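You operate a simulated robot arm through the tools that you are given. There is no shell and no other tool. Be economical: measure what you need, move in short steps, check, and stop when the job is done.

You run a simulated robot arm. Do the job below in one go: nothing can be reset, and whatever is moved stays where it is left.

## Task
Set the water pump to stop at the pressure on its card.
Fine: read-out on that figure; then supply off, rig bled to nought, bleed tap shut.

Only the result counts: the job must be done as asked and must still hold three seconds after the hand-in. Knocking over, shifting, dropping, spilling or breaking anything else fails it.

## Robot
A 6-joint arm with a fingered hand, fixed in place. Base frame: the origin is at the foot of the arm, x ahead of it, y to its left, z up. Lengths are in m, angles in degrees, forces in N, time in s.
With the tool pointing down near the work surface it reaches from about 0.34 to 0.74 m from the base axis. Its first joint turns from -115.0 to 115.0 degrees. Payload 4 kg.
The tool frame sits at the grasp point between the pads (the TCP): z along the fingers, y along the line on which they close. The tips reach 0.026 m beyond it. Largest opening 0.132 m; the body of the gripper starts 0.073 m behind the TCP. The gripper is a hand of 4 fingers: y runs from the thumb to the fingers, the wrist lies at [0, 0, -0.239] in the tool frame.
Orientation is told as [roll, pitch, yaw] about the base's x, y, z axes, in that order, counted from this pose: with the fingers straight down and closing along the base's y, the tool's x points along the base's -x, its y along +y and its z along -z.

## Interface
- The arm moves only by the tool apply_moves. Its argument "series" is a list of rows, each an object of numbers (a shift or turn left out is 0): "x", "y", "z": the shift along the base's x, y, z in m; "rx", "ry", "rz": the turn, a rotation vector about the base's x, y, z in rad. In form: [{"x": .., "y": .., "z": .., "rx": .., "ry": .., "rz": ..}, ...]. A call has 1 to 8 rows; each row shifts and turns the commanded pose from where the row before left it. Rows are played at 5 a second. More than 0.05 m and 8.6 degrees between two rows, and nothing of the call is played. Where a pose cannot be reached the arm comes as near as it can. A force on the tool above 40 N (or 10 N above the force at the start of the call, whichever is more), or a blocked arm, ends the call early, and 0.2 s more pass. In this call time passes only in rows, and 0.2 s behind the last. The reply holds the time, the measured pose of the TCP, the force on the tool along the base axes, the opening and the grip force, in the units named above and with some noise, with the torque about the TCP (base axes, N m) and any sound that the robot's microphone picked up.
- Cameras (640 x 400 px; columns grow to the right, rows downward): "scene" is fixed at [0.4001, 0.65, 1.5352]; the picture's right is [-1.00, 0.04, 0.00], its down [0.03, 0.75, -0.67] and it looks along [-0.03, -0.66, -0.75] (base axes); focal length 214 px, centre (320, 200). "wrist" rides on the gripper at [0.068, 0.002, -0.097] in the tool frame; the picture's right is [-0.02, 1.00, 0.00], its down [-0.82, -0.02, -0.58] and it looks along [-0.58, -0.01, 0.82] (tool axes); focal length 270 px, centre (320, 200). There is no depth. A picture from a camera that has moved, and an enlarged one, comes with that camera's place and axes in the base frame and with its lens.
- get_image(camera): a new picture of that camera. It takes no simulated time.
- move_column(by): slides the trunk up (or, below 0, down) by that many m; the arm rides with it, the base frame stays. It gives what a move gives, with no picture.
- curl_fingers(finger1, finger2, finger3, thumb_bend): sets how far each is bent, from 0 (flat) to 100 (curled in); at 30 the hand is open as for a grip, at 70 the pads meet at the TCP. One left out holds its place. A second passes; each finger stops where it meets its share of the squeeze, and holds until it gets a number again. It is the only way to open and close the hand. It gives what a move gives, with no picture; readings hold the bend of each and the force on the fingers (four entries, about 0 where the hand has none), thumb and palm.
- close_up(camera, box): a new picture of the part [left, top, right, bottom] of that camera's present view, enlarged. It takes no simulated time.
- finish_job(): hands the job in; it is judged then, once.

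Work in short steps. Places have to be worked out from the pictures, the camera data and where the tool is seen: move nearer, look again, correct. Check each grasp and each placing, and mend what went wrong. You have 120 turns and 68 pictures in all, those below and enlarged ones among them. Open the gripper and draw the arm clear of the work before you hand the job in, unless the task says otherwise; then end with one line.

The tools are called after "Request:" by a JSON object that holds its "api" and its "payload". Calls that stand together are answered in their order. apply_moves: Moves the arm, as the interface text tells. Its arguments: {"type":"object","properties":{"series":{"type":"array","items":{"type":"object","properties":{"x":{"type":"number"},"y":{"type":"number"},"z":{"type":"number"},"rx":{"type":"number"},"ry":{"type":"number"},"rz":{"type":"number"}}}}},"required":["series"]} The other tools are called the same way: move_column (by) slides the trunk up or down; curl_fingers (finger1, finger2, finger3, thumb_bend) moves the fingers one by one; get_image (camera) takes a picture; close_up (camera, box) takes an enlarged picture of a part of a camera's view; finish_job () hands the job in.

At the start:

```text
t: 0.0
tcp_pos: [0.404, 0.0686, 1.3395]
ee_rot: [0.1, 0.0, -0.1]
wrist_force: [0.1, 0.4, 0.9]
wrist_torque: [-0.02, 0.01, 0.01]
gripper_width: 0.1319
finger_force: 0.1
shape: jaw
bend: [30.0, 30.0, 30.0, 30.0]
finger forces: [0.1, 0.1, 0.0, 0.0, 0.1, 0.0]
trunk travel left (down, up): [-0.925, 0.065]
```

scene: 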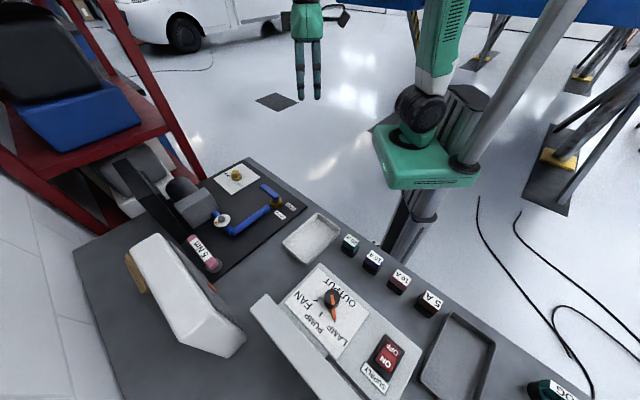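
wrist: 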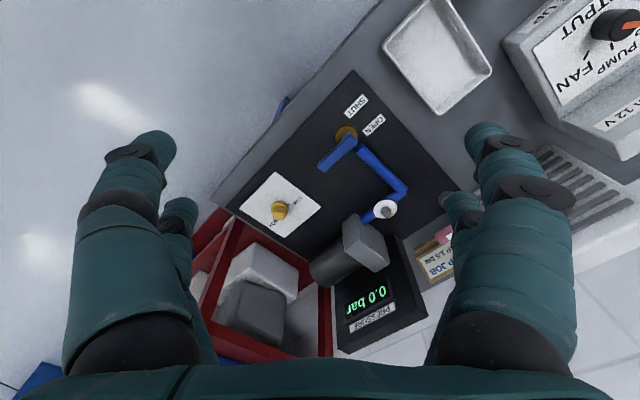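

The bench holds a pump rig with a read-out, a knob, a tap lever and a supply unit with a selector and rocker. I'll enlarge the views to read the labels.

Request:
{"api": "close_up", "payload": {"camera": "scene", "box": [180, 150, 320, 290]}}

Request:
{"api": "close_up", "payload": {"camera": "scene", "box": [260, 220, 460, 400]}}

Request:
{"api": "close_up", "payload": {"camera": "wrist", "box": [230, 60, 470, 360]}}

```text
2.86 times, centred on (250, 220) of scene
camera zoom: at [0.4001, 0.65, 1.5352], right [-1.0, 0.04, 0.0], down [0.03, 0.75, -0.67], along [-0.03, -0.66, -0.75], focal length 613 px, centre (520, 143)
```

zoom: 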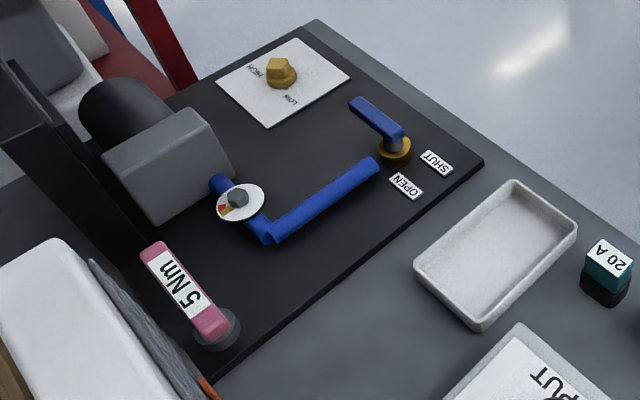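

```text
2.22 times, centred on (360, 310) of scene
camera zoom: at [0.4001, 0.65, 1.5352], right [-1.0, 0.04, 0.0], down [0.03, 0.75, -0.67], along [-0.03, -0.66, -0.75], focal length 477 px, centre (231, -44)
```

zoom: 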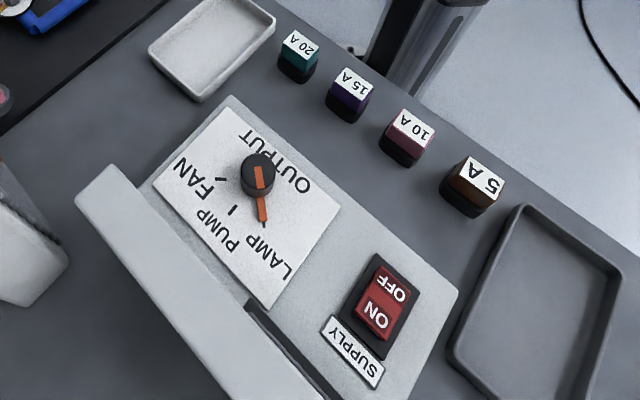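

```text
1.33 times, centred on (350, 210) of wrist
camera zoom: at [0.3363, 0.0683, 1.4356], right [0.02, 1.0, 0.0], down [0.82, -0.02, 0.58], along [0.58, -0.01, -0.82], focal length 360 px, centre (280, 187)
```

zoom: 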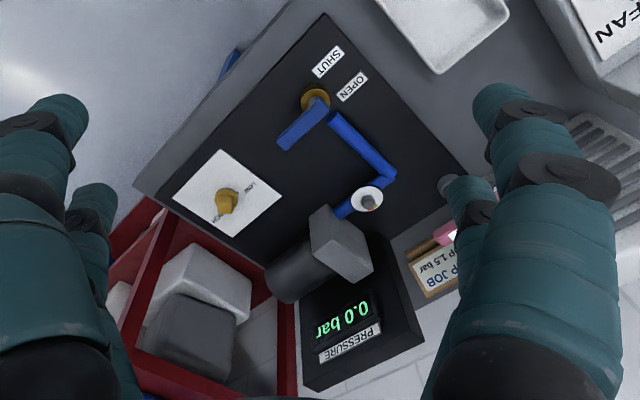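

The card beyond the rig is partly hidden behind the fingers. I'll enlarge it and the other parts of the box.

Request:
{"api": "close_up", "payload": {"camera": "wrist", "box": [400, 210, 480, 290]}}

Request:
{"api": "close_up", "payload": {"camera": "wrist", "box": [480, 0, 640, 160]}}

```text
5.00 times, centred on (440, 250) of wrist
camera zoom: at [0.3363, 0.0683, 1.4356], right [0.02, 1.0, 0.0], down [0.82, -0.02, 0.58], along [0.58, -0.01, -0.82], focal length 1351 px, centre (-280, -50)
```

zoom: 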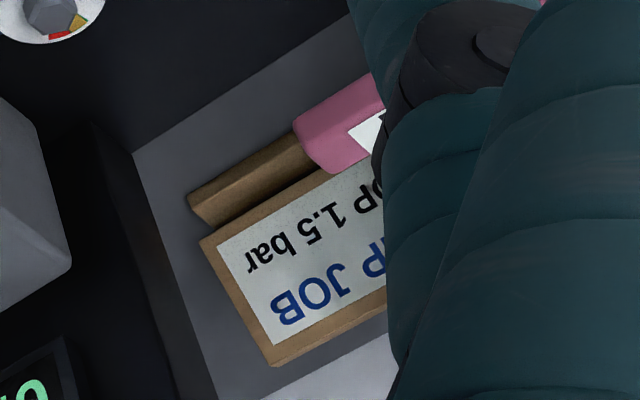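

```text
2.50 times, centred on (560, 80) of wrist
camera zoom: at [0.3363, 0.0683, 1.4356], right [0.02, 1.0, 0.0], down [0.82, -0.02, 0.58], along [0.58, -0.01, -0.82], focal length 676 px, centre (-280, 500)
```

zoom: 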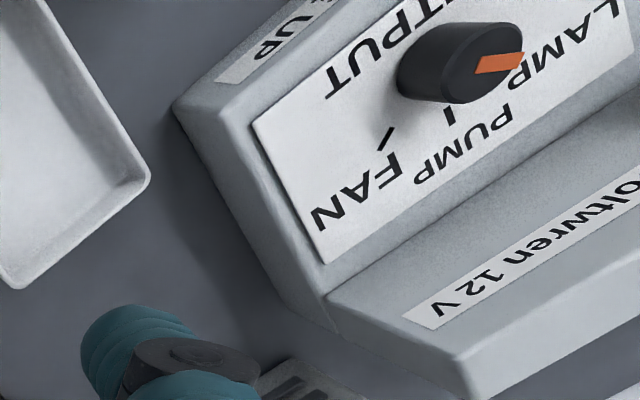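

The card reads "PUMP JOB, STOP 1.5 bar". Triangulation puts the yellow knob near (0.72,-0.03,0.93) and the tap pivot near (0.54,0.12). I'll enlarge the tap and knob, and the front of the supply box.

Request:
{"api": "close_up", "payload": {"camera": "wrist", "box": [240, 80, 420, 240]}}

Request:
{"api": "close_up", "payload": {"camera": "scene", "box": [240, 280, 400, 400]}}

```text
2.50 times, centred on (330, 160) of wrist
camera zoom: at [0.3363, 0.0683, 1.4356], right [0.02, 1.0, 0.0], down [0.82, -0.02, 0.58], along [0.58, -0.01, -0.82], focal length 676 px, centre (295, 300)
```

zoom: 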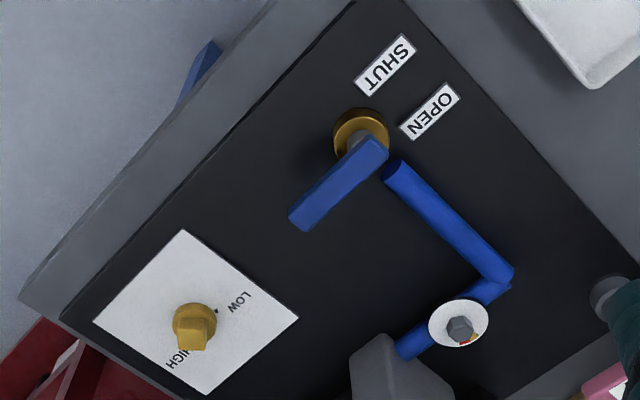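

```text
3.33 times, centred on (320, 340) of scene
camera zoom: at [0.4001, 0.65, 1.5352], right [-1.0, 0.04, 0.0], down [0.03, 0.75, -0.67], along [-0.03, -0.66, -0.75], focal length 715 px, centre (320, -267)
```

zoom: 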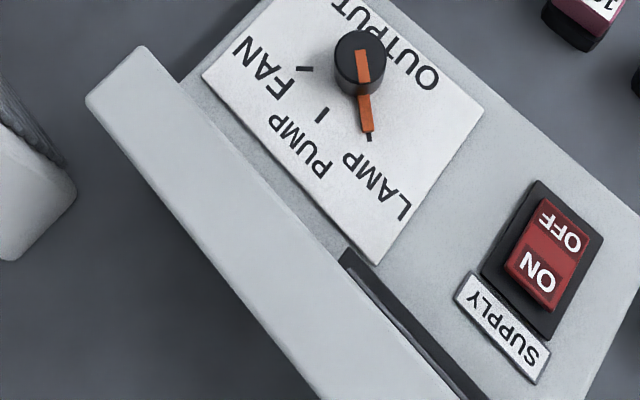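

The selector points at LAMP, and the supply box at about (0.37,0.48) to (0.25,0.6) has a slot or holder I can't see well. I'll move the hand over that side, staying high, to view the box.

Request:
{"api": "apply_moves", "payload": {"series": [{"x": -0.02, "y": 0.045}, {"x": -0.02, "y": 0.045}, {"x": -0.02, "y": 0.045}, {"x": -0.02, "y": 0.045}, {"x": -0.02, "y": 0.045}, {"x": -0.02, "y": 0.045}, {"x": -0.02, "y": 0.045}, {"x": -0.02, "y": 0.045}]}}

Request:
{"api": "get_image", "payload": {"camera": "wrist"}}

```text
t: 1.8
tcp_pos: [0.2455, 0.4281, 1.3409]
ee_rot: [-0.1, -0.1, 0.0]
wrist_force: [-0.9, 0.0, -1.1]
wrist_torque: [-0.02, -0.05, -0.03]
gripper_width: 0.132
finger_force: 0.0
shape: jaw
bend: [30.0, 30.0, 30.0, 30.0]
finger forces: [0.0, 0.1, 0.0, 0.1, 0.0, 0.0]
trunk travel left (down, up): [-0.925, 0.065]
```

```text
58 pictures are left
camera wrist: at [0.1775, 0.4288, 1.4366], right [0.03, 1.0, 0.0], down [0.82, -0.02, 0.58], along [0.58, -0.02, -0.82], focal length 270 px, centre (320, 200)
```

wrist: 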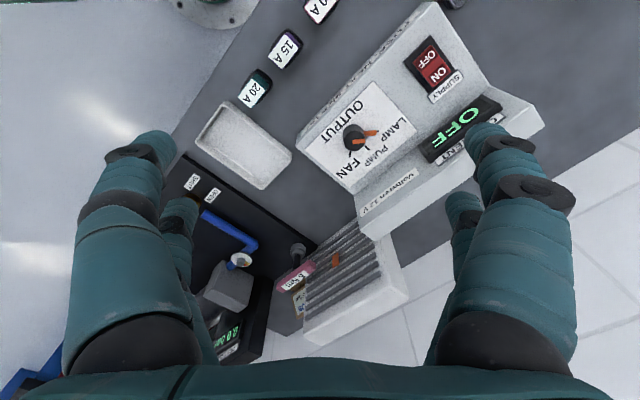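

The supply's own display reads OFF. I'll enlarge the box, the card and the heater-like object.

Request:
{"api": "close_up", "payload": {"camera": "wrist", "box": [290, 20, 550, 220]}}

Request:
{"api": "close_up", "payload": {"camera": "wrist", "box": [200, 170, 420, 370]}}

```text
2.00 times, centred on (420, 120) of wrist
camera zoom: at [0.1775, 0.4288, 1.4366], right [0.03, 1.0, 0.0], down [0.82, -0.02, 0.58], along [0.58, -0.02, -0.82], focal length 541 px, centre (120, 360)
```

zoom: 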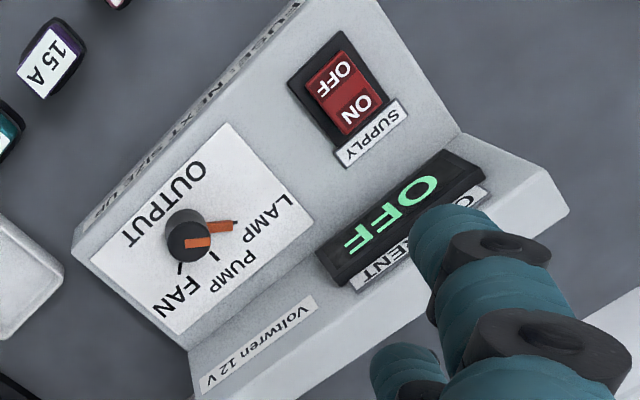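

```text
2.00 times, centred on (310, 270) of wrist
camera zoom: at [0.1775, 0.4288, 1.4366], right [0.03, 1.0, 0.0], down [0.82, -0.02, 0.58], along [0.58, -0.02, -0.82], focal length 541 px, centre (340, 60)
```

zoom: 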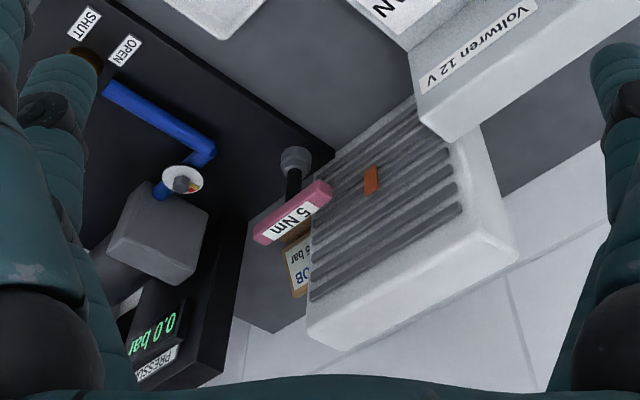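

A label on the box side reads something like "FUSE: NEXT SIZE UP". I'll swing the hand to look at that front face, to see whether a fuse is fitted.

Request:
{"api": "apply_moves", "payload": {"series": [{"y": -0.02, "z": -0.01, "rz": 0.14}, {"y": -0.02, "z": -0.01, "rz": 0.14}, {"y": -0.02, "z": -0.01, "rz": 0.14}, {"y": -0.02, "z": -0.01, "rz": 0.14}, {"y": -0.02, "z": -0.01, "rz": 0.14}, {"y": -0.02, "z": -0.01, "rz": 0.1}]}}

Request:
{"api": "get_image", "payload": {"camera": "wrist"}}

```text
t: 3.2
tcp_pos: [0.2435, 0.3078, 1.2803]
ee_rot: [0.0, 0.0, 45.9]
wrist_force: [-0.1, 0.1, 0.0]
wrist_torque: [0.02, 0.06, 0.02]
gripper_width: 0.1319
finger_force: 0.0
shape: jaw
bend: [30.0, 30.0, 30.0, 30.0]
finger forces: [0.0, 0.0, 0.1, 0.0, 0.0, 0.0]
trunk travel left (down, up): [-0.925, 0.065]
```

```text
55 pictures are left
camera wrist: at [0.1962, 0.2583, 1.3766], right [-0.7, 0.71, 0.0], down [0.58, 0.57, 0.58], along [0.41, 0.41, -0.82], focal length 270 px, centre (320, 200)
```

wrist: 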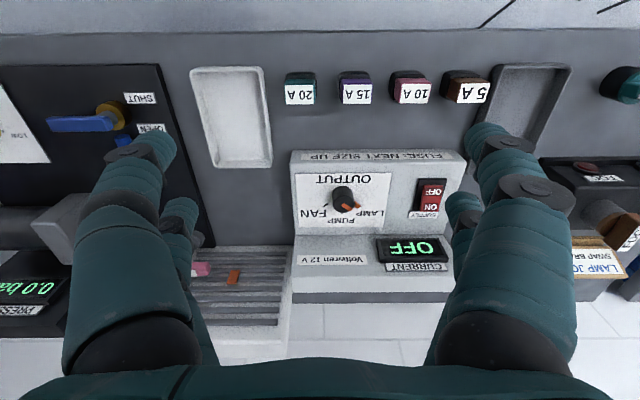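

The bench runs along the image, and there's a separate lamp job station to the right. I'll zoom on the box's front label and the pump-side items.

Request:
{"api": "close_up", "payload": {"camera": "wrist", "box": [280, 130, 480, 300]}}

Request:
{"api": "close_up", "payload": {"camera": "wrist", "box": [480, 50, 640, 300]}}

```text
2.35 times, centred on (380, 215) of wrist
camera zoom: at [0.1962, 0.2583, 1.3766], right [-0.7, 0.71, 0.0], down [0.58, 0.57, 0.58], along [0.41, 0.41, -0.82], focal length 636 px, centre (179, 165)
```

zoom: 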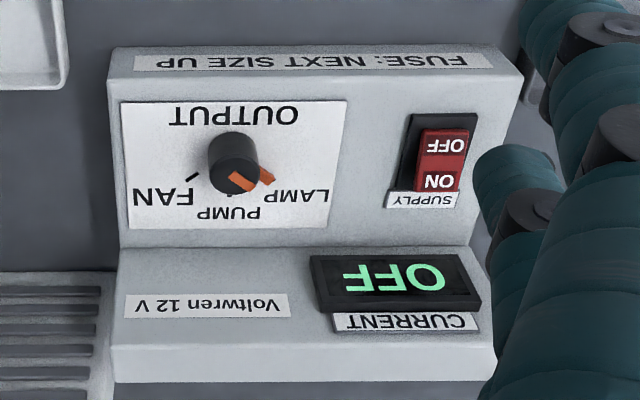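

```text
1.60 times, centred on (560, 175) of wrist
camera zoom: at [0.1962, 0.2583, 1.3766], right [-0.7, 0.71, 0.0], down [0.58, 0.57, 0.58], along [0.41, 0.41, -0.82], focal length 432 px, centre (-64, 240)
```

zoom: 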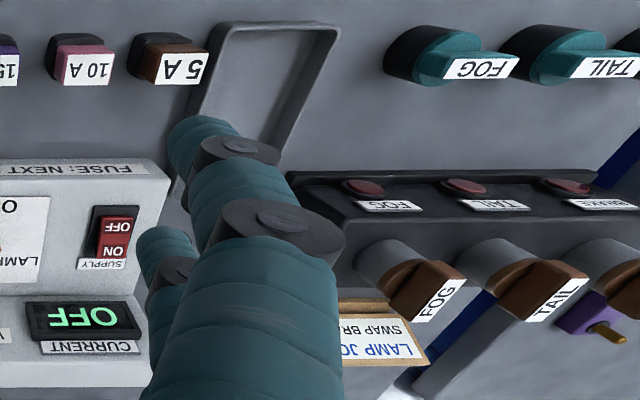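

The pump job needs the PUMP output, and the fuse parts belong to another job. The selector knob top is at about (0.363,0.481,0.98), so I'll go above it with the present orientation (closing along the bench).

Request:
{"api": "apply_moves", "payload": {"series": [{"x": 0.017, "y": 0.025, "z": -0.026}, {"x": 0.017, "y": 0.025, "z": -0.026}, {"x": 0.017, "y": 0.025, "z": -0.026}, {"x": 0.017, "y": 0.025, "z": -0.026}, {"x": 0.017, "y": 0.025, "z": -0.026}, {"x": 0.017, "y": 0.025, "z": -0.026}, {"x": 0.017, "y": 0.023, "z": -0.026}]}}

Request:
{"api": "get_image", "payload": {"camera": "wrist"}}

Request:
{"api": "get_image", "payload": {"camera": "scene"}}

```text
t: 4.8
tcp_pos: [0.3621, 0.4834, 1.0988]
ee_rot: [0.0, -0.1, 45.9]
wrist_force: [-0.1, -0.1, -0.2]
wrist_torque: [0.01, -0.01, 0.03]
gripper_width: 0.132
finger_force: 0.1
shape: jaw
bend: [30.0, 30.0, 30.0, 30.0]
finger forces: [0.0, 0.0, 0.0, 0.0, 0.0, 0.0]
trunk travel left (down, up): [-0.925, 0.065]
```

```text
52 pictures are left
camera wrist: at [0.3132, 0.4333, 1.1951], right [-0.7, 0.71, 0.0], down [0.58, 0.57, 0.58], along [0.41, 0.4, -0.82], focal length 270 px, centre (320, 200)
```

wrist: 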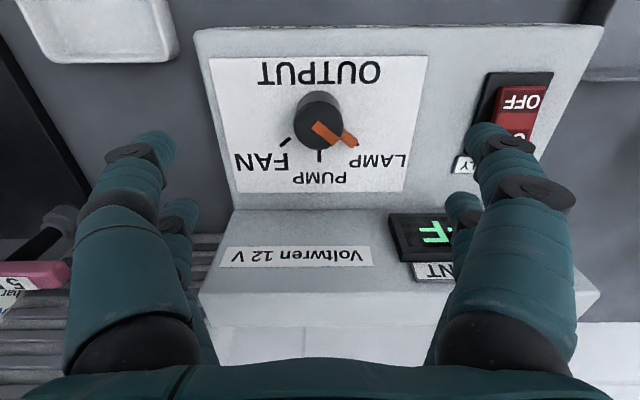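

```text
51 pictures are left
```

scene: 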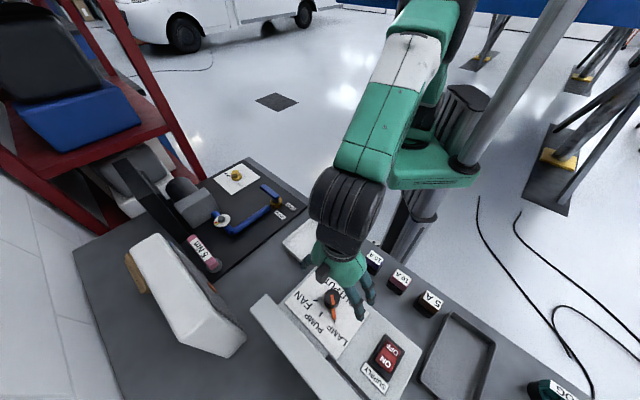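

The knob is on the tool axis. I'll go down to about z 1.005 and look again.

Request:
{"api": "apply_moves", "payload": {"series": [{"z": -0.03, "x": 0.001}, {"z": -0.03}, {"z": -0.03}]}}

Request:
{"api": "get_image", "payload": {"camera": "wrist"}}

Request:
{"api": "close_up", "payload": {"camera": "scene", "box": [260, 220, 420, 380]}}

```text
t: 5.6
tcp_pos: [0.3626, 0.4809, 1.0059]
ee_rot: [0.1, 0.1, 45.9]
wrist_force: [0.4, 1.2, 0.0]
wrist_torque: [0.0, 0.02, 0.01]
gripper_width: 0.132
finger_force: 0.1
shape: jaw
bend: [30.0, 30.0, 30.0, 30.0]
finger forces: [0.1, 0.0, 0.1, 0.0, 0.0, 0.1]
trunk travel left (down, up): [-0.925, 0.065]
```

```text
50 pictures are left
camera wrist: at [0.3154, 0.4324, 1.1017], right [-0.7, 0.71, 0.0], down [0.58, 0.57, 0.58], along [0.41, 0.4, -0.82], focal length 270 px, centre (320, 200)
```

wrist: 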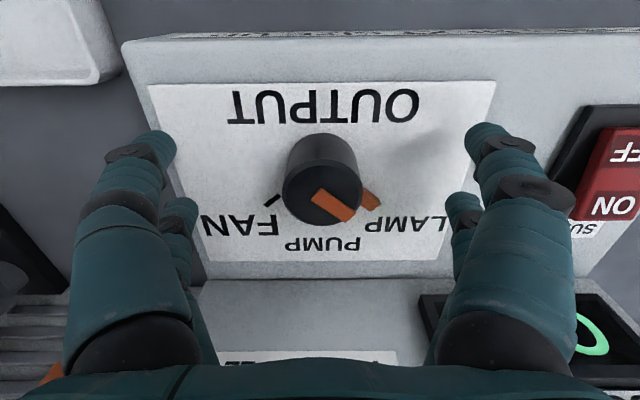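

```text
2.50 times, centred on (340, 300) of scene
camera zoom: at [0.4001, 0.65, 1.5352], right [-1.0, 0.04, 0.0], down [0.03, 0.75, -0.67], along [-0.03, -0.66, -0.75], focal length 536 px, centre (270, -50)
```

zoom: 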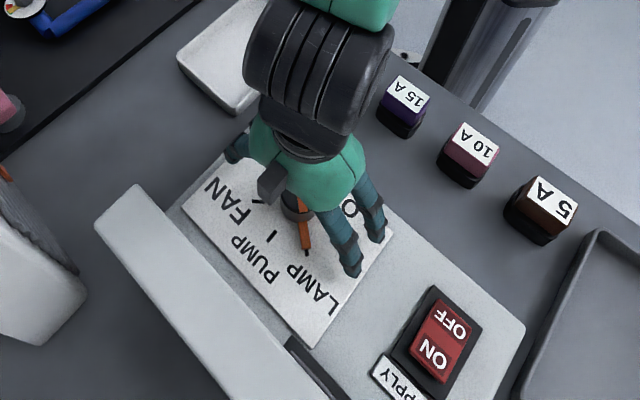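

The knob top is at z≈0.998, about 8 mm below the TCP, and its base is near 0.978, so the fingertips already span it. I'll close gently on it.

Request:
{"api": "curl_fingers", "payload": {"finger1": 52, "finger2": 52, "finger3": 52, "thumb_bend": 52}}

Request:
{"api": "get_image", "payload": {"camera": "wrist"}}

```text
t: 6.6
tcp_pos: [0.3627, 0.481, 1.0056]
ee_rot: [0.0, 0.1, 45.9]
wrist_force: [-0.2, 0.1, -0.6]
wrist_torque: [0.04, 0.0, -0.02]
gripper_width: 0.0595
finger_force: 0.2
shape: fingers
bend: [52.0, 52.0, 52.0, 52.0]
finger forces: [0.0, 0.0, 0.0, 0.1, 0.0, 0.1]
trunk travel left (down, up): [-0.925, 0.065]
```

```text
48 pictures are left
camera wrist: at [0.3149, 0.4319, 1.1025], right [-0.7, 0.71, 0.0], down [0.58, 0.57, 0.58], along [0.41, 0.4, -0.82], focal length 270 px, centre (320, 200)
```

wrist: 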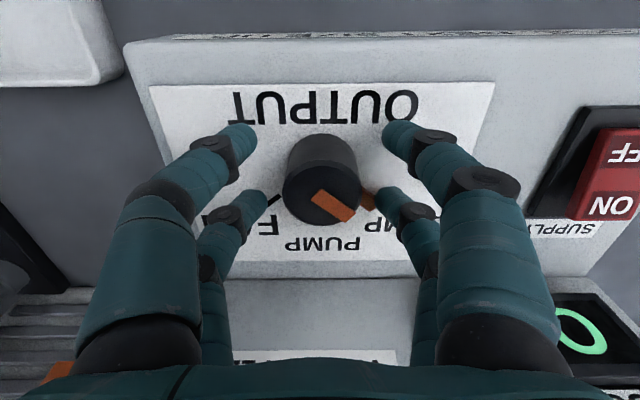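

Two fingers sit on each side of the knob, and the right lower one is next to the orange pointer. I'll close further to grip.

Request:
{"api": "curl_fingers", "payload": {"finger1": 62, "finger2": 62, "finger3": 62, "thumb_bend": 62}}

Request:
{"api": "get_image", "payload": {"camera": "wrist"}}

```text
t: 7.6
tcp_pos: [0.3632, 0.4812, 1.0062]
ee_rot: [0.0, 0.0, 45.8]
wrist_force: [-0.2, 0.9, -0.8]
wrist_torque: [0.05, -0.01, 0.0]
gripper_width: 0.0265
finger_force: 0.0
shape: fingers
bend: [62.0, 61.0, 62.0, 62.0]
finger forces: [0.0, 0.6, 0.0, 0.1, 0.0, 0.0]
trunk travel left (down, up): [-0.925, 0.065]
```

```text
47 pictures are left
camera wrist: at [0.3149, 0.432, 1.1025], right [-0.7, 0.71, 0.0], down [0.58, 0.57, 0.58], along [0.41, 0.4, -0.82], focal length 270 px, centre (320, 200)
```

wrist: 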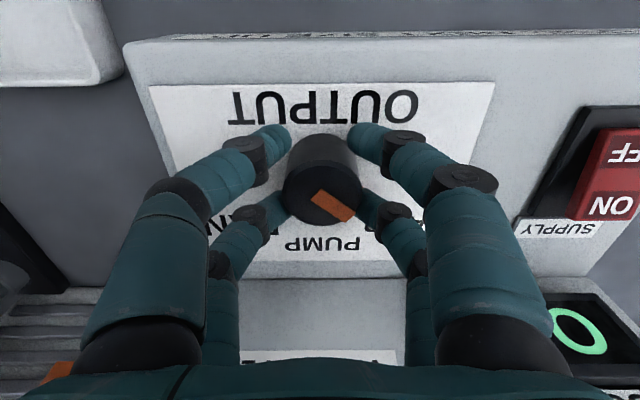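

Finger 2 has just touched the pointer or knob at 0.6 N. I'll close a little more.

Request:
{"api": "curl_fingers", "payload": {"finger1": 68, "finger2": 68, "finger3": 68, "thumb_bend": 68}}

Request:
{"api": "get_image", "payload": {"camera": "wrist"}}

```text
t: 8.6
tcp_pos: [0.3628, 0.481, 1.005]
ee_rot: [0.0, 0.0, 45.9]
wrist_force: [-0.4, 1.4, -1.2]
wrist_torque: [0.01, -0.01, 0.0]
gripper_width: 0.0109
finger_force: 4.6
shape: fingers
bend: [66.0, 62.0, 63.0, 68.0]
finger forces: [1.1, 4.1, 3.1, 0.1, 0.7, 0.0]
trunk travel left (down, up): [-0.925, 0.065]
```

```text
46 pictures are left
camera wrist: at [0.3149, 0.4321, 1.1023], right [-0.7, 0.71, 0.0], down [0.58, 0.57, 0.58], along [0.41, 0.4, -0.82], focal length 270 px, centre (320, 200)
```

wrist: 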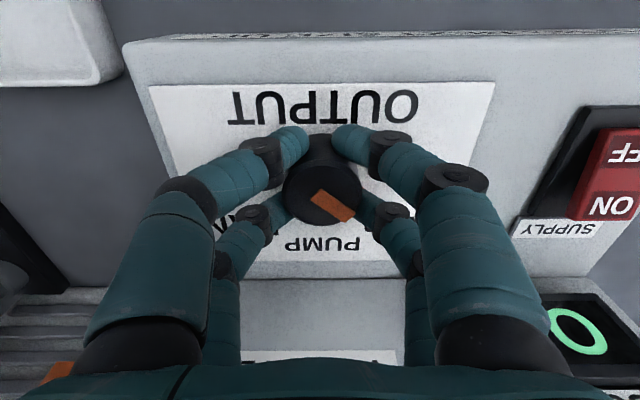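

The knob is held by fingers 1–3. I'll twist clockwise toward PUMP by about 32° and look.

Request:
{"api": "apply_moves", "payload": {"series": [{"rz": -0.14}, {"rz": -0.14}, {"rz": -0.14}, {"rz": -0.14}]}}

Request:
{"api": "get_image", "payload": {"camera": "wrist"}}

```text
t: 9.6
tcp_pos: [0.3624, 0.4819, 1.0076]
ee_rot: [0.1, 0.0, 13.7]
wrist_force: [-4.1, 3.3, -5.3]
wrist_torque: [0.0, 0.13, 0.08]
gripper_width: 0.0116
finger_force: 4.8
shape: fingers
bend: [66.0, 62.0, 64.0, 68.0]
finger forces: [3.7, 4.6, 2.1, 0.1, 0.9, 0.0]
trunk travel left (down, up): [-0.925, 0.065]
```

```text
45 pictures are left
camera wrist: at [0.2967, 0.466, 1.1037], right [-0.21, 0.98, 0.0], down [0.8, 0.17, 0.58], along [0.56, 0.12, -0.82], focal length 270 px, centre (320, 200)
```

wrist: 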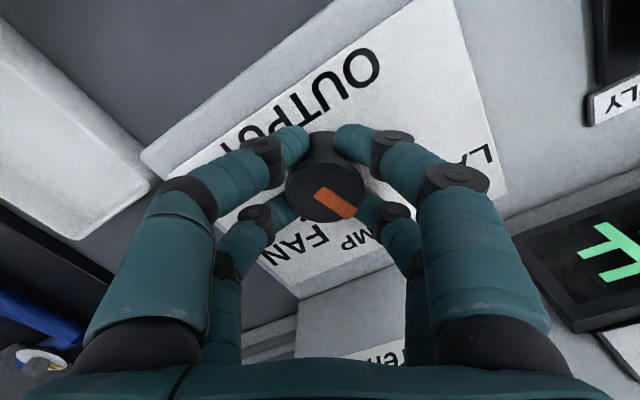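

The knob turned with the hand. I'll add about 12° more, then let go and check.

Request:
{"api": "apply_moves", "payload": {"series": [{"rz": -0.12}, {"rz": -0.1}]}}

Request:
{"api": "curl_fingers", "payload": {"finger1": 45, "finger2": 45, "finger3": 45, "thumb_bend": 45}}

Request:
{"api": "get_image", "payload": {"camera": "wrist"}}

```text
t: 10.2
tcp_pos: [0.3605, 0.4813, 1.0076]
ee_rot: [0.0, -0.1, 1.1]
wrist_force: [-5.1, 3.4, -4.7]
wrist_torque: [0.02, 0.1, 0.09]
gripper_width: 0.0118
finger_force: 6.3
shape: fingers
bend: [65.0, 62.0, 64.0, 68.0]
finger forces: [5.2, 4.0, 2.1, 0.0, 1.1, 0.0]
trunk travel left (down, up): [-0.925, 0.065]
```

```text
t: 11.2
tcp_pos: [0.3621, 0.4805, 1.0066]
ee_rot: [-0.1, 0.0, 1.2]
wrist_force: [-0.3, -1.4, 0.0]
wrist_torque: [0.04, 0.01, 0.01]
gripper_width: 0.0822
finger_force: 0.0
shape: fingers
bend: [45.0, 45.0, 45.0, 45.0]
finger forces: [0.0, 0.0, 0.1, 0.1, 0.0, 0.1]
trunk travel left (down, up): [-0.925, 0.065]
```

```text
44 pictures are left
camera wrist: at [0.2954, 0.4803, 1.1041], right [0.0, 1.0, 0.0], down [0.82, 0.0, 0.58], along [0.58, 0.0, -0.82], focal length 270 px, centre (320, 200)
```

wrist: 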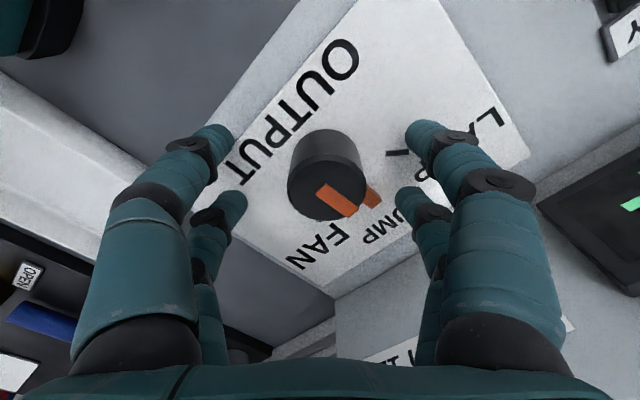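

The pointer now sits at PUMP as far as I can see. I'll rise, extend finger 1 alone as a pressing finger and check both.

Request:
{"api": "apply_moves", "payload": {"series": [{"z": 0.03}, {"z": 0.04}]}}

Request:
{"api": "curl_fingers", "payload": {"finger1": 66, "finger2": 20, "finger3": 20, "thumb_bend": 20}}

Request:
{"api": "get_image", "payload": {"camera": "wrist"}}

Request:
{"api": "close_up", "payload": {"camera": "scene", "box": [260, 220, 420, 380]}}

```text
t: 11.8
tcp_pos: [0.3611, 0.4835, 1.0774]
ee_rot: [0.1, 0.0, 1.2]
wrist_force: [0.0, -0.6, 0.1]
wrist_torque: [0.03, 0.02, -0.02]
gripper_width: 0.0826
finger_force: 0.0
shape: fingers
bend: [45.0, 45.0, 45.0, 45.0]
finger forces: [0.0, 0.1, 0.0, 0.1, 0.1, 0.1]
trunk travel left (down, up): [-0.925, 0.065]
```

```text
t: 12.8
tcp_pos: [0.3623, 0.4836, 1.0774]
ee_rot: [0.0, 0.0, 1.2]
wrist_force: [-0.1, -0.2, -1.4]
wrist_torque: [0.03, 0.02, -0.02]
gripper_width: 0.0842
finger_force: 0.1
shape: fingers
bend: [66.0, 20.0, 20.0, 20.0]
finger forces: [0.0, 0.0, 0.0, 0.0, 0.0, 0.0]
trunk travel left (down, up): [-0.925, 0.065]
```

```text
43 pictures are left
camera wrist: at [0.2948, 0.4821, 1.1734], right [0.0, 1.0, 0.0], down [0.82, 0.0, 0.58], along [0.58, 0.0, -0.82], focal length 270 px, centre (320, 200)
```

wrist: 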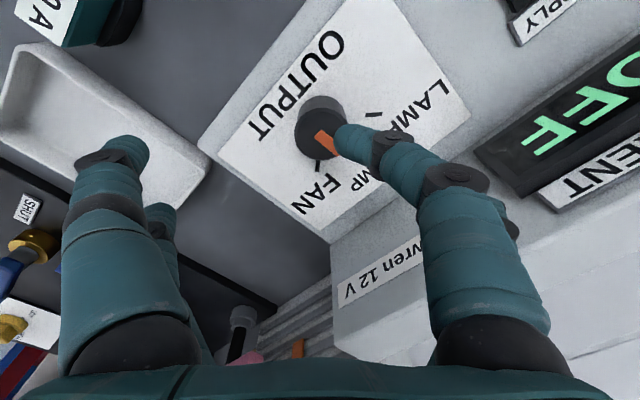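

```text
2.50 times, centred on (340, 300) of scene
camera zoom: at [0.4001, 0.65, 1.5352], right [-1.0, 0.04, 0.0], down [0.03, 0.75, -0.67], along [-0.03, -0.66, -0.75], focal length 536 px, centre (270, -50)
```

zoom: 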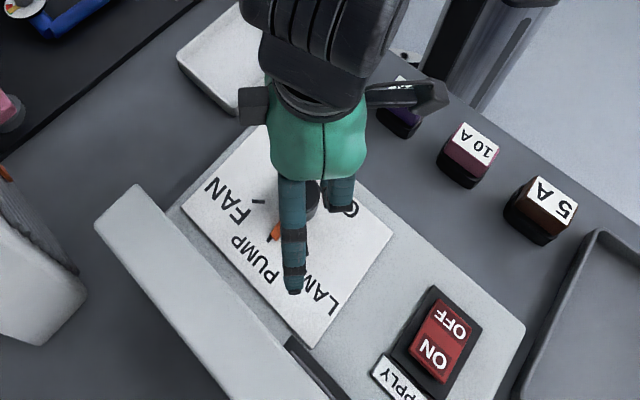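

The pointer is at PUMP. Next is the rocker: I'll yaw back 45°, switch to finger 2 as the presser (so the rest of the hand stays clear of the display panel), and hover near the ON half at about (0.26,0.60).

Request:
{"api": "apply_moves", "payload": {"series": [{"x": -0.018, "y": 0.0157, "rz": 0.13}, {"x": -0.018, "y": 0.0157, "rz": 0.13}, {"x": -0.018, "y": 0.0157, "rz": 0.13}, {"x": -0.018, "y": 0.0157, "rz": 0.13}, {"x": -0.018, "y": 0.0157, "rz": 0.13}, {"x": -0.018, "y": 0.0157, "rz": 0.13}]}}

Request:
{"api": "curl_fingers", "payload": {"finger1": 20, "finger2": 66}}

Request:
{"api": "get_image", "payload": {"camera": "wrist"}}

Request:
{"api": "close_up", "payload": {"camera": "scene", "box": [300, 280, 460, 400]}}

```text
t: 14.2
tcp_pos: [0.2534, 0.5777, 1.0775]
ee_rot: [0.0, 0.0, 46.0]
wrist_force: [-1.3, 0.2, 1.4]
wrist_torque: [0.01, -0.01, -0.01]
gripper_width: 0.0842
finger_force: 0.0
shape: fingers
bend: [66.0, 20.0, 20.0, 20.0]
finger forces: [0.1, 0.0, 0.1, 0.0, 0.0, 0.0]
trunk travel left (down, up): [-0.925, 0.065]
```

```text
t: 15.2
tcp_pos: [0.2535, 0.577, 1.0787]
ee_rot: [0.1, 0.1, 45.9]
wrist_force: [0.6, -0.4, 0.3]
wrist_torque: [0.03, 0.02, -0.03]
gripper_width: 0.1535
finger_force: 0.1
shape: fingers
bend: [20.0, 66.0, 20.0, 20.0]
finger forces: [0.1, 0.0, 0.1, 0.1, 0.0, 0.0]
trunk travel left (down, up): [-0.925, 0.065]
```

```text
41 pictures are left
camera wrist: at [0.2067, 0.5273, 1.1743], right [-0.7, 0.71, 0.0], down [0.58, 0.57, 0.58], along [0.41, 0.4, -0.82], focal length 270 px, centre (320, 200)
```

wrist: 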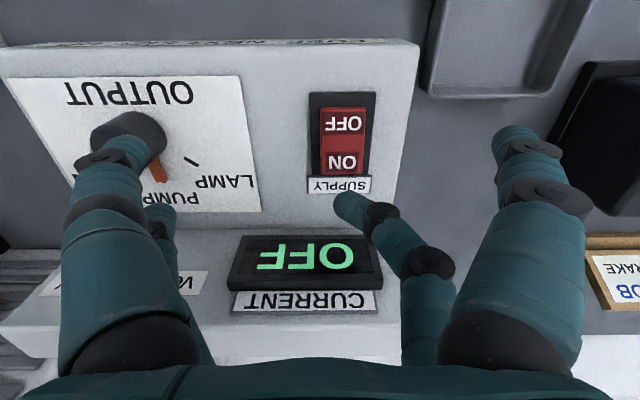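

```text
3.33 times, centred on (380, 340) of scene
camera zoom: at [0.4001, 0.65, 1.5352], right [-1.0, 0.04, 0.0], down [0.03, 0.75, -0.67], along [-0.03, -0.66, -0.75], focal length 715 px, centre (120, -267)
```

zoom: 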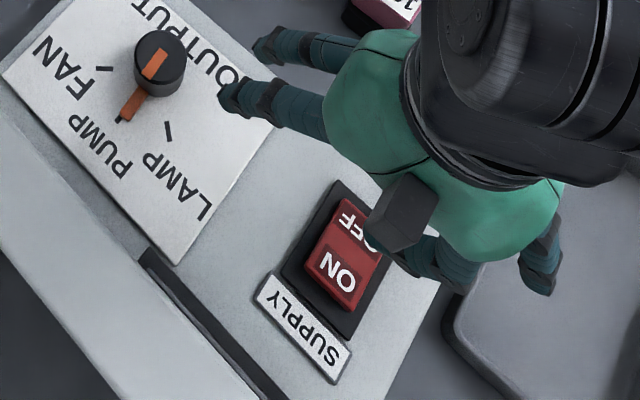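

Fingertip 2 sits at about (0.258,0.597) and the ON half at (0.261,0.604). I'll shift slightly, then press straight down with the force watch.

Request:
{"api": "apply_moves", "payload": {"series": [{"x": 0.004, "y": 0.008}, {"z": -0.025}, {"z": -0.02}, {"z": -0.008}]}}

Request:
{"api": "get_image", "payload": {"camera": "wrist"}}

```text
t: 16.2
tcp_pos: [0.2591, 0.5831, 1.0241]
ee_rot: [0.0, 0.1, 46.0]
wrist_force: [-0.2, 0.1, 0.2]
wrist_torque: [-0.01, 0.01, -0.01]
gripper_width: 0.1534
finger_force: 0.1
shape: fingers
bend: [20.0, 66.0, 20.0, 20.0]
finger forces: [0.0, 0.0, 0.1, 0.1, 0.0, 0.0]
trunk travel left (down, up): [-0.925, 0.065]
```

```text
39 pictures are left
camera wrist: at [0.2119, 0.5348, 1.1212], right [-0.7, 0.71, 0.0], down [0.58, 0.57, 0.58], along [0.41, 0.4, -0.82], focal length 270 px, centre (320, 200)
```

wrist: 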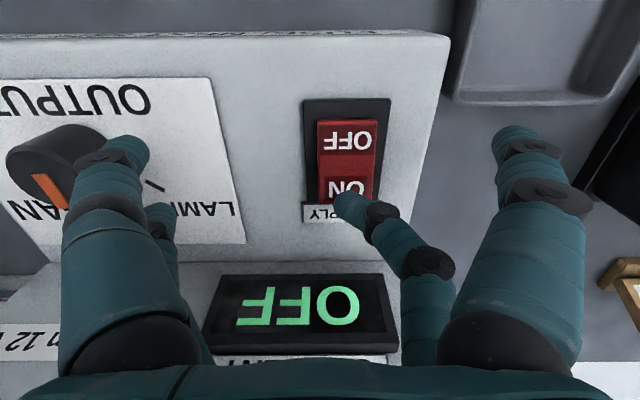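

The fingertip is just over the ON lettering. I'll press down in small steps.

Request:
{"api": "apply_moves", "payload": {"series": [{"z": -0.006}, {"z": -0.005}, {"z": -0.005}, {"z": -0.004}]}}

Request:
{"api": "get_image", "payload": {"camera": "wrist"}}

```text
t: 17.2
tcp_pos: [0.2598, 0.5837, 1.0063]
ee_rot: [0.2, -0.4, 45.9]
wrist_force: [-1.7, 4.2, 12.6]
wrist_torque: [0.37, -0.01, 0.02]
gripper_width: 0.1538
finger_force: 6.9
shape: fingers
bend: [20.0, 70.0, 20.0, 20.0]
finger forces: [0.0, 13.4, 0.0, 0.0, 0.1, 0.0]
trunk travel left (down, up): [-0.925, 0.065]
```

```text
38 pictures are left
camera wrist: at [0.2118, 0.5339, 1.1026], right [-0.7, 0.71, 0.0], down [0.58, 0.57, 0.58], along [0.41, 0.41, -0.81], focal length 270 px, centre (320, 200)
```

wrist: 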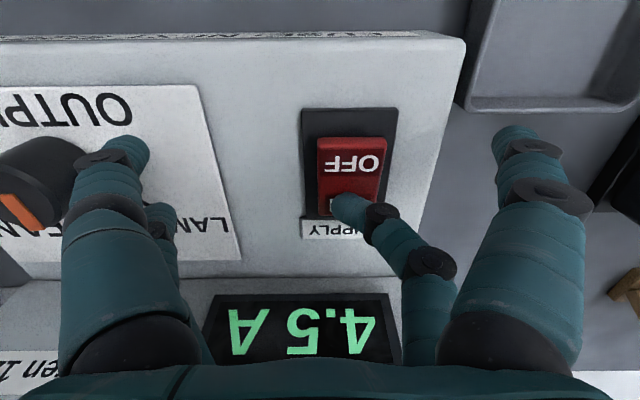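

The supply is on at 4.5 A, so the pump is running. I'll raise the hand and head toward the rig to watch the pressure.

Request:
{"api": "apply_moves", "payload": {"series": [{"z": 0.03}, {"z": 0.04}, {"z": 0.045}, {"z": 0.045}, {"x": 0.03, "y": -0.035, "z": 0.015}, {"x": 0.03, "y": -0.035, "z": 0.015}, {"x": 0.03, "y": -0.035, "z": 0.015}, {"x": 0.03, "y": -0.035, "z": 0.015}]}}

Request:
{"api": "get_image", "payload": {"camera": "wrist"}}

```text
t: 19.0
tcp_pos: [0.3812, 0.4457, 1.224]
ee_rot: [0.1, 0.1, 45.9]
wrist_force: [0.3, 0.5, -0.2]
wrist_torque: [0.06, 0.03, 0.03]
gripper_width: 0.1535
finger_force: 0.1
shape: fingers
bend: [20.0, 66.0, 20.0, 20.0]
finger forces: [0.1, 0.0, 0.0, 0.0, 0.0, 0.0]
trunk travel left (down, up): [-0.925, 0.065]
```

```text
37 pictures are left
camera wrist: at [0.3334, 0.3966, 1.3201], right [-0.7, 0.71, 0.0], down [0.58, 0.57, 0.58], along [0.41, 0.4, -0.82], focal length 270 px, centre (320, 200)
```

wrist: 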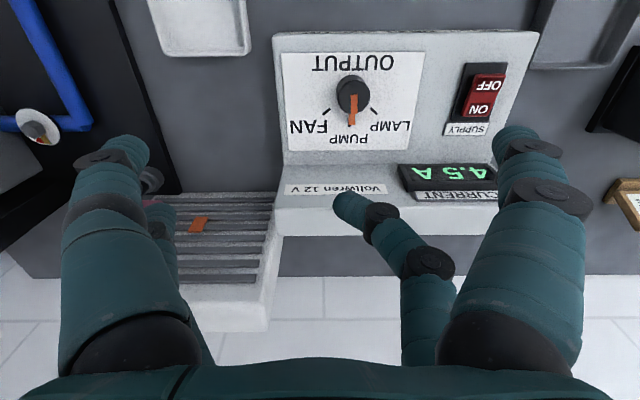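

The output is on PUMP. I'll traverse along the bench to the rig to see the read-out.

Request:
{"api": "apply_moves", "payload": {"series": [{"x": 0.018, "y": -0.043}, {"x": 0.018, "y": -0.043}, {"x": 0.018, "y": -0.043}, {"x": 0.018, "y": -0.043}, {"x": 0.018, "y": -0.043}, {"x": 0.018, "y": -0.043}, {"x": 0.018, "y": -0.043}, {"x": 0.018, "y": -0.043}]}}

Request:
{"api": "get_image", "payload": {"camera": "wrist"}}

```text
t: 20.8
tcp_pos: [0.526, 0.0987, 1.2278]
ee_rot: [0.0, 0.0, 46.0]
wrist_force: [0.6, 0.5, -0.5]
wrist_torque: [0.02, 0.02, -0.01]
gripper_width: 0.1536
finger_force: 0.1
shape: fingers
bend: [20.0, 66.0, 20.0, 20.0]
finger forces: [0.1, 0.0, 0.0, 0.0, 0.1, 0.0]
trunk travel left (down, up): [-0.925, 0.065]
```

```text
36 pictures are left
camera wrist: at [0.4775, 0.0489, 1.3235], right [-0.7, 0.71, 0.0], down [0.58, 0.57, 0.58], along [0.41, 0.4, -0.82], focal length 270 px, centre (320, 200)
```

wrist: 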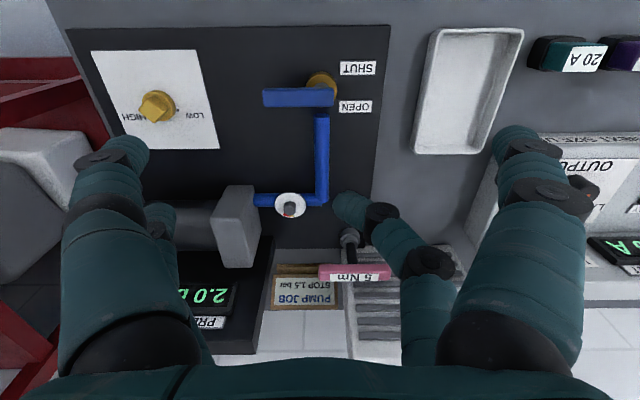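

Pressure has risen to about 2.0, so the tap's present position is SHUT. I'll check whether it has stopped there, and read the knob more closely.

Request:
{"api": "apply_moves", "payload": {"series": [{"z": 0.0}, {"z": 0.0}, {"x": -0.02, "y": -0.01}, {"x": -0.02, "y": -0.01}]}}

Request:
{"api": "get_image", "payload": {"camera": "wrist"}}

Request:
{"api": "close_up", "payload": {"camera": "wrist", "box": [80, 40, 260, 170]}}

```text
t: 21.8
tcp_pos: [0.4833, 0.0793, 1.2258]
ee_rot: [-0.1, 0.0, 45.9]
wrist_force: [-1.0, -0.3, 0.6]
wrist_torque: [-0.01, -0.01, 0.0]
gripper_width: 0.1535
finger_force: 0.1
shape: fingers
bend: [20.0, 66.0, 20.0, 20.0]
finger forces: [0.1, 0.0, 0.1, 0.0, 0.0, 0.0]
trunk travel left (down, up): [-0.925, 0.065]
```

```text
35 pictures are left
camera wrist: at [0.4357, 0.03, 1.322], right [-0.7, 0.71, 0.0], down [0.58, 0.57, 0.58], along [0.41, 0.4, -0.82], focal length 270 px, centre (320, 200)
```

wrist: 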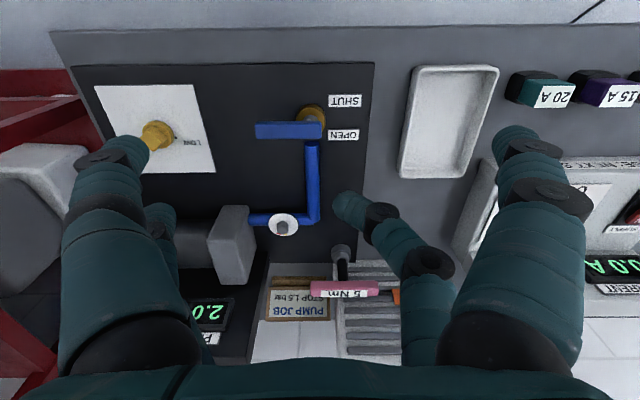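

```text
3.08 times, centred on (170, 105) of wrist
camera zoom: at [0.4357, 0.03, 1.322], right [-0.7, 0.71, 0.0], down [0.58, 0.57, 0.58], along [0.41, 0.4, -0.82], focal length 832 px, centre (782, 492)
```

zoom: 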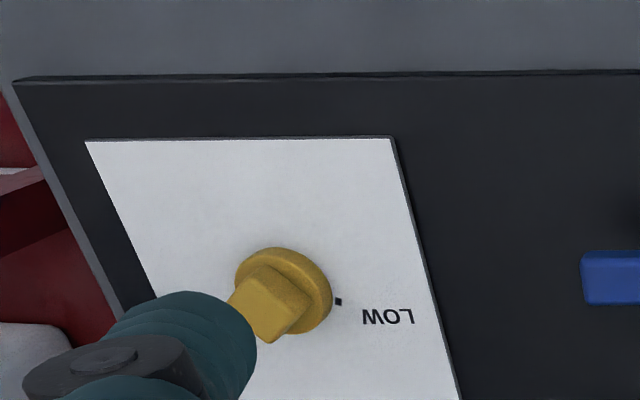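

The pump stopped by itself at 2.0 bar (0.0 A), so the setting must come down to 1.5. I'll move over the yellow knob to see it closely.

Request:
{"api": "apply_moves", "payload": {"series": [{"x": 0.03, "y": -0.025, "z": -0.015}, {"x": 0.03, "y": -0.025, "z": -0.015}, {"x": 0.03, "y": -0.025, "z": -0.015}, {"x": 0.03, "y": -0.02, "z": -0.015}, {"x": 0.03, "y": -0.01, "z": -0.015}, {"x": 0.03, "y": -0.005, "z": -0.015}]}}

Request:
{"api": "curl_fingers", "payload": {"finger1": 30, "finger2": 30, "finger3": 30, "thumb_bend": 30}}

Request:
{"api": "get_image", "payload": {"camera": "wrist"}}

```text
t: 23.2
tcp_pos: [0.6654, -0.0285, 1.1321]
ee_rot: [0.0, 0.0, 45.9]
wrist_force: [-0.6, 0.0, 0.0]
wrist_torque: [0.0, 0.02, -0.03]
gripper_width: 0.1537
finger_force: 0.0
shape: fingers
bend: [20.0, 66.0, 20.0, 20.0]
finger forces: [0.0, 0.0, 0.0, 0.1, 0.0, 0.1]
trunk travel left (down, up): [-0.925, 0.065]
```

```text
t: 24.2
tcp_pos: [0.6655, -0.0283, 1.1327]
ee_rot: [0.0, 0.0, 45.9]
wrist_force: [-0.6, 0.6, 0.2]
wrist_torque: [0.02, 0.01, -0.03]
gripper_width: 0.1336
finger_force: 0.1
shape: fingers
bend: [30.0, 30.0, 30.0, 30.0]
finger forces: [0.0, 0.0, 0.0, 0.0, 0.0, 0.0]
trunk travel left (down, up): [-0.925, 0.065]
```

```text
33 pictures are left
camera wrist: at [0.617, -0.077, 1.2291], right [-0.7, 0.71, 0.0], down [0.58, 0.57, 0.58], along [0.41, 0.4, -0.82], focal length 270 px, centre (320, 200)
```

wrist: 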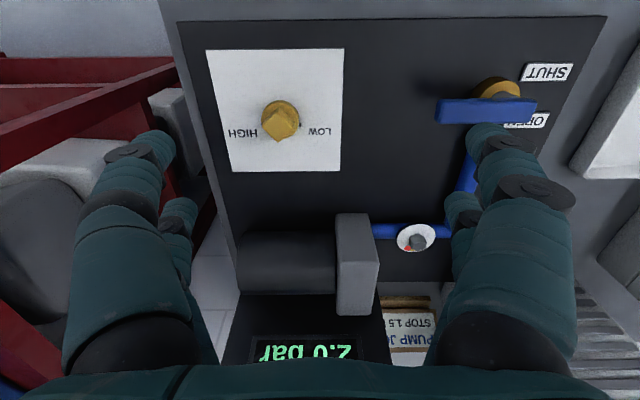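

Request:
{"api": "close_up", "payload": {"camera": "wrist", "box": [200, 40, 360, 180]}}

```text
2.86 times, centred on (280, 110) of wrist
camera zoom: at [0.617, -0.077, 1.2291], right [-0.7, 0.71, 0.0], down [0.58, 0.57, 0.58], along [0.41, 0.4, -0.82], focal length 772 px, centre (434, 457)
```

zoom: 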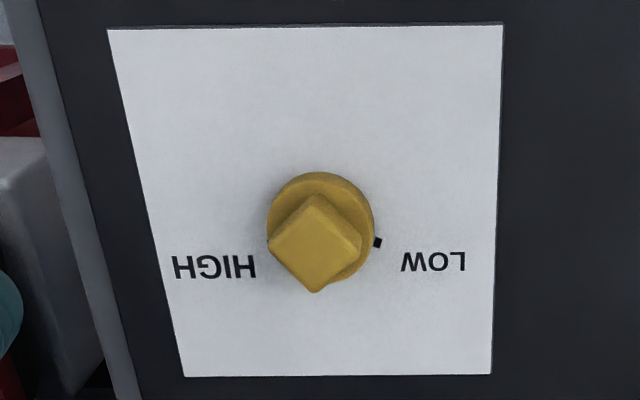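

The knob is a 26 mm square block, on a 41 mm round base, at about (0.72,-0.036); its faces line up with base x/y. I'll square the hand to yaw 0 over it and come down to about 1.06.

Request:
{"api": "apply_moves", "payload": {"series": [{"x": 0.009, "y": -0.0013, "z": -0.01, "rz": -0.1335}, {"x": 0.009, "y": -0.0013, "z": -0.01, "rz": -0.1335}, {"x": 0.009, "y": -0.0013, "z": -0.01, "rz": -0.1335}, {"x": 0.009, "y": -0.0013, "z": -0.01, "rz": -0.1335}, {"x": 0.009, "y": -0.0013, "z": -0.01, "rz": -0.1335}, {"x": 0.009, "y": -0.0013, "z": -0.01, "rz": -0.1335}]}}

Request:
{"api": "get_image", "payload": {"camera": "wrist"}}

```text
t: 25.6
tcp_pos: [0.7164, -0.0385, 1.072]
ee_rot: [0.0, 0.0, -0.1]
wrist_force: [-0.2, -0.7, -0.2]
wrist_torque: [-0.01, 0.01, 0.01]
gripper_width: 0.1336
finger_force: 0.1
shape: fingers
bend: [30.0, 30.0, 30.0, 30.0]
finger forces: [0.1, 0.1, 0.0, 0.1, 0.0, 0.1]
trunk travel left (down, up): [-0.925, 0.065]
```

```text
31 pictures are left
camera wrist: at [0.6497, -0.0379, 1.1695], right [0.03, 1.0, 0.0], down [0.82, -0.02, 0.58], along [0.58, -0.02, -0.82], focal length 270 px, centre (320, 200)
```

wrist: 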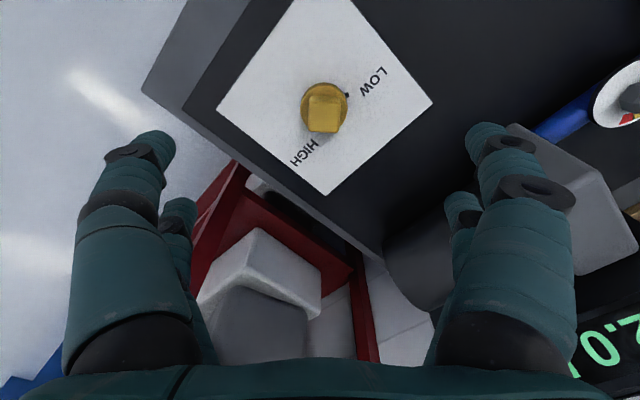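

The grey pump block is off to the hand's right, so I'll narrow the fingers to 45 before going down to about z 0.99.

Request:
{"api": "curl_fingers", "payload": {"finger1": 47, "finger2": 47, "finger3": 47, "thumb_bend": 47}}

Request:
{"api": "apply_moves", "payload": {"series": [{"x": 0.004, "y": 0.001, "z": -0.03}, {"z": -0.03}, {"z": -0.02}]}}

Request:
{"api": "get_image", "payload": {"camera": "wrist"}}

```text
t: 26.6
tcp_pos: [0.7161, -0.038, 1.0734]
ee_rot: [0.0, 0.0, 0.0]
wrist_force: [-0.2, -0.5, 0.6]
wrist_torque: [-0.03, -0.01, 0.02]
gripper_width: 0.0767
finger_force: 0.0
shape: fingers
bend: [47.0, 47.0, 47.0, 47.0]
finger forces: [0.0, 0.0, 0.0, 0.0, 0.0, 0.0]
trunk travel left (down, up): [-0.925, 0.065]
```

```text
t: 27.4
tcp_pos: [0.7227, -0.037, 0.9918]
ee_rot: [0.0, 0.0, -0.1]
wrist_force: [1.4, -0.4, -0.2]
wrist_torque: [0.02, 0.0, -0.01]
gripper_width: 0.0769
finger_force: 0.1
shape: fingers
bend: [47.0, 47.0, 47.0, 47.0]
finger forces: [0.0, 0.0, 0.0, 0.0, 0.1, 0.1]
trunk travel left (down, up): [-0.925, 0.065]
```

```text
30 pictures are left
camera wrist: at [0.656, -0.0372, 1.0885], right [0.03, 1.0, 0.0], down [0.82, -0.02, 0.58], along [0.58, -0.01, -0.82], focal length 270 px, centre (320, 200)
```

wrist: 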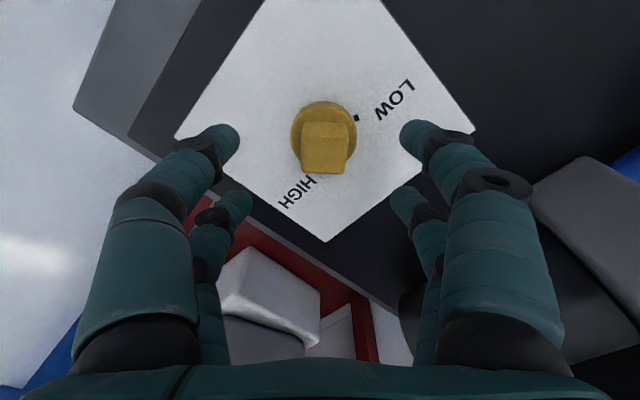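

The knob's top is at about z 0.953 and centred near (0.719,-0.035). I'll adjust and go down to TCP z≈0.957.

Request:
{"api": "apply_moves", "payload": {"series": [{"x": -0.003, "y": 0.002, "z": -0.015}, {"z": -0.012}, {"z": -0.008}]}}

Request:
{"api": "get_image", "payload": {"camera": "wrist"}}

```text
t: 28.2
tcp_pos: [0.7171, -0.0352, 0.9578]
ee_rot: [0.0, 0.1, 0.0]
wrist_force: [-0.3, -0.3, -0.2]
wrist_torque: [-0.01, 0.0, 0.02]
gripper_width: 0.0766
finger_force: 0.0
shape: fingers
bend: [47.0, 47.0, 47.0, 47.0]
finger forces: [0.0, 0.0, 0.1, 0.0, 0.1, 0.0]
trunk travel left (down, up): [-0.925, 0.065]
```

```text
29 pictures are left
camera wrist: at [0.6514, -0.0353, 1.0543], right [0.03, 1.0, 0.0], down [0.82, -0.02, 0.58], along [0.58, -0.01, -0.82], focal length 270 px, centre (320, 200)
```

wrist: 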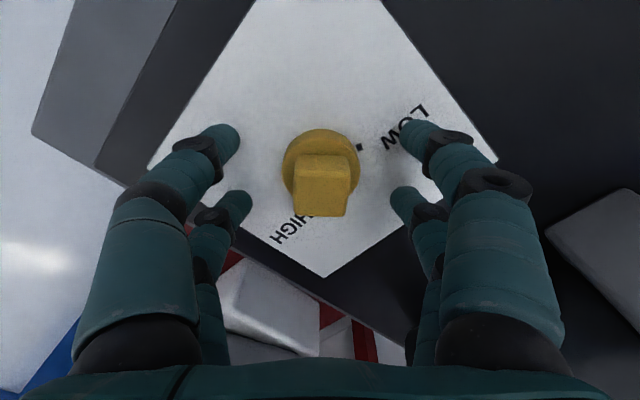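

The knob is centred between the finger pairs, with about 10 mm of it below the TCP. I'll go 6 mm lower and close.

Request:
{"api": "apply_moves", "payload": {"series": [{"z": -0.006}]}}

Request:
{"api": "curl_fingers", "payload": {"finger1": 68, "finger2": 68, "finger3": 68, "thumb_bend": 68}}

Request:
{"api": "get_image", "payload": {"camera": "wrist"}}

```text
t: 28.6
tcp_pos: [0.7179, -0.0355, 0.9513]
ee_rot: [0.1, 0.0, -0.1]
wrist_force: [0.1, 0.2, 0.5]
wrist_torque: [0.01, 0.0, 0.01]
gripper_width: 0.0768
finger_force: 0.0
shape: fingers
bend: [47.0, 47.0, 47.0, 47.0]
finger forces: [0.0, 0.1, 0.0, 0.0, 0.1, 0.0]
trunk travel left (down, up): [-0.925, 0.065]
```

```text
t: 29.6
tcp_pos: [0.7182, -0.0349, 0.9516]
ee_rot: [0.0, 0.0, 0.0]
wrist_force: [-0.3, 0.8, -1.2]
wrist_torque: [0.04, -0.03, 0.01]
gripper_width: 0.017
finger_force: 7.6
shape: fingers
bend: [64.0, 61.0, 62.0, 66.0]
finger forces: [2.7, 5.2, 4.1, 0.1, 2.5, 0.1]
trunk travel left (down, up): [-0.925, 0.065]
```

```text
28 pictures are left
camera wrist: at [0.6512, -0.0351, 1.0483], right [0.03, 1.0, 0.0], down [0.82, -0.02, 0.58], along [0.58, -0.01, -0.82], focal length 270 px, centre (320, 200)
```

wrist: 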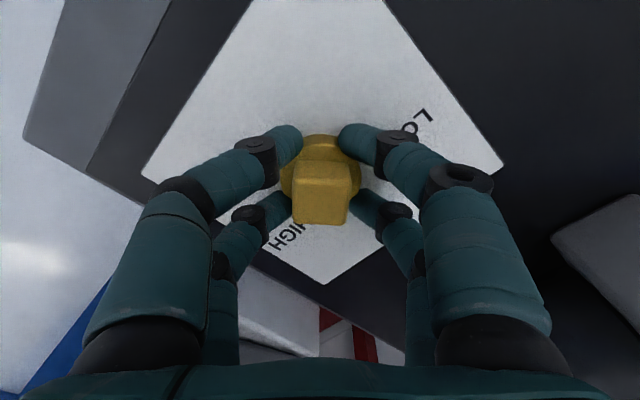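

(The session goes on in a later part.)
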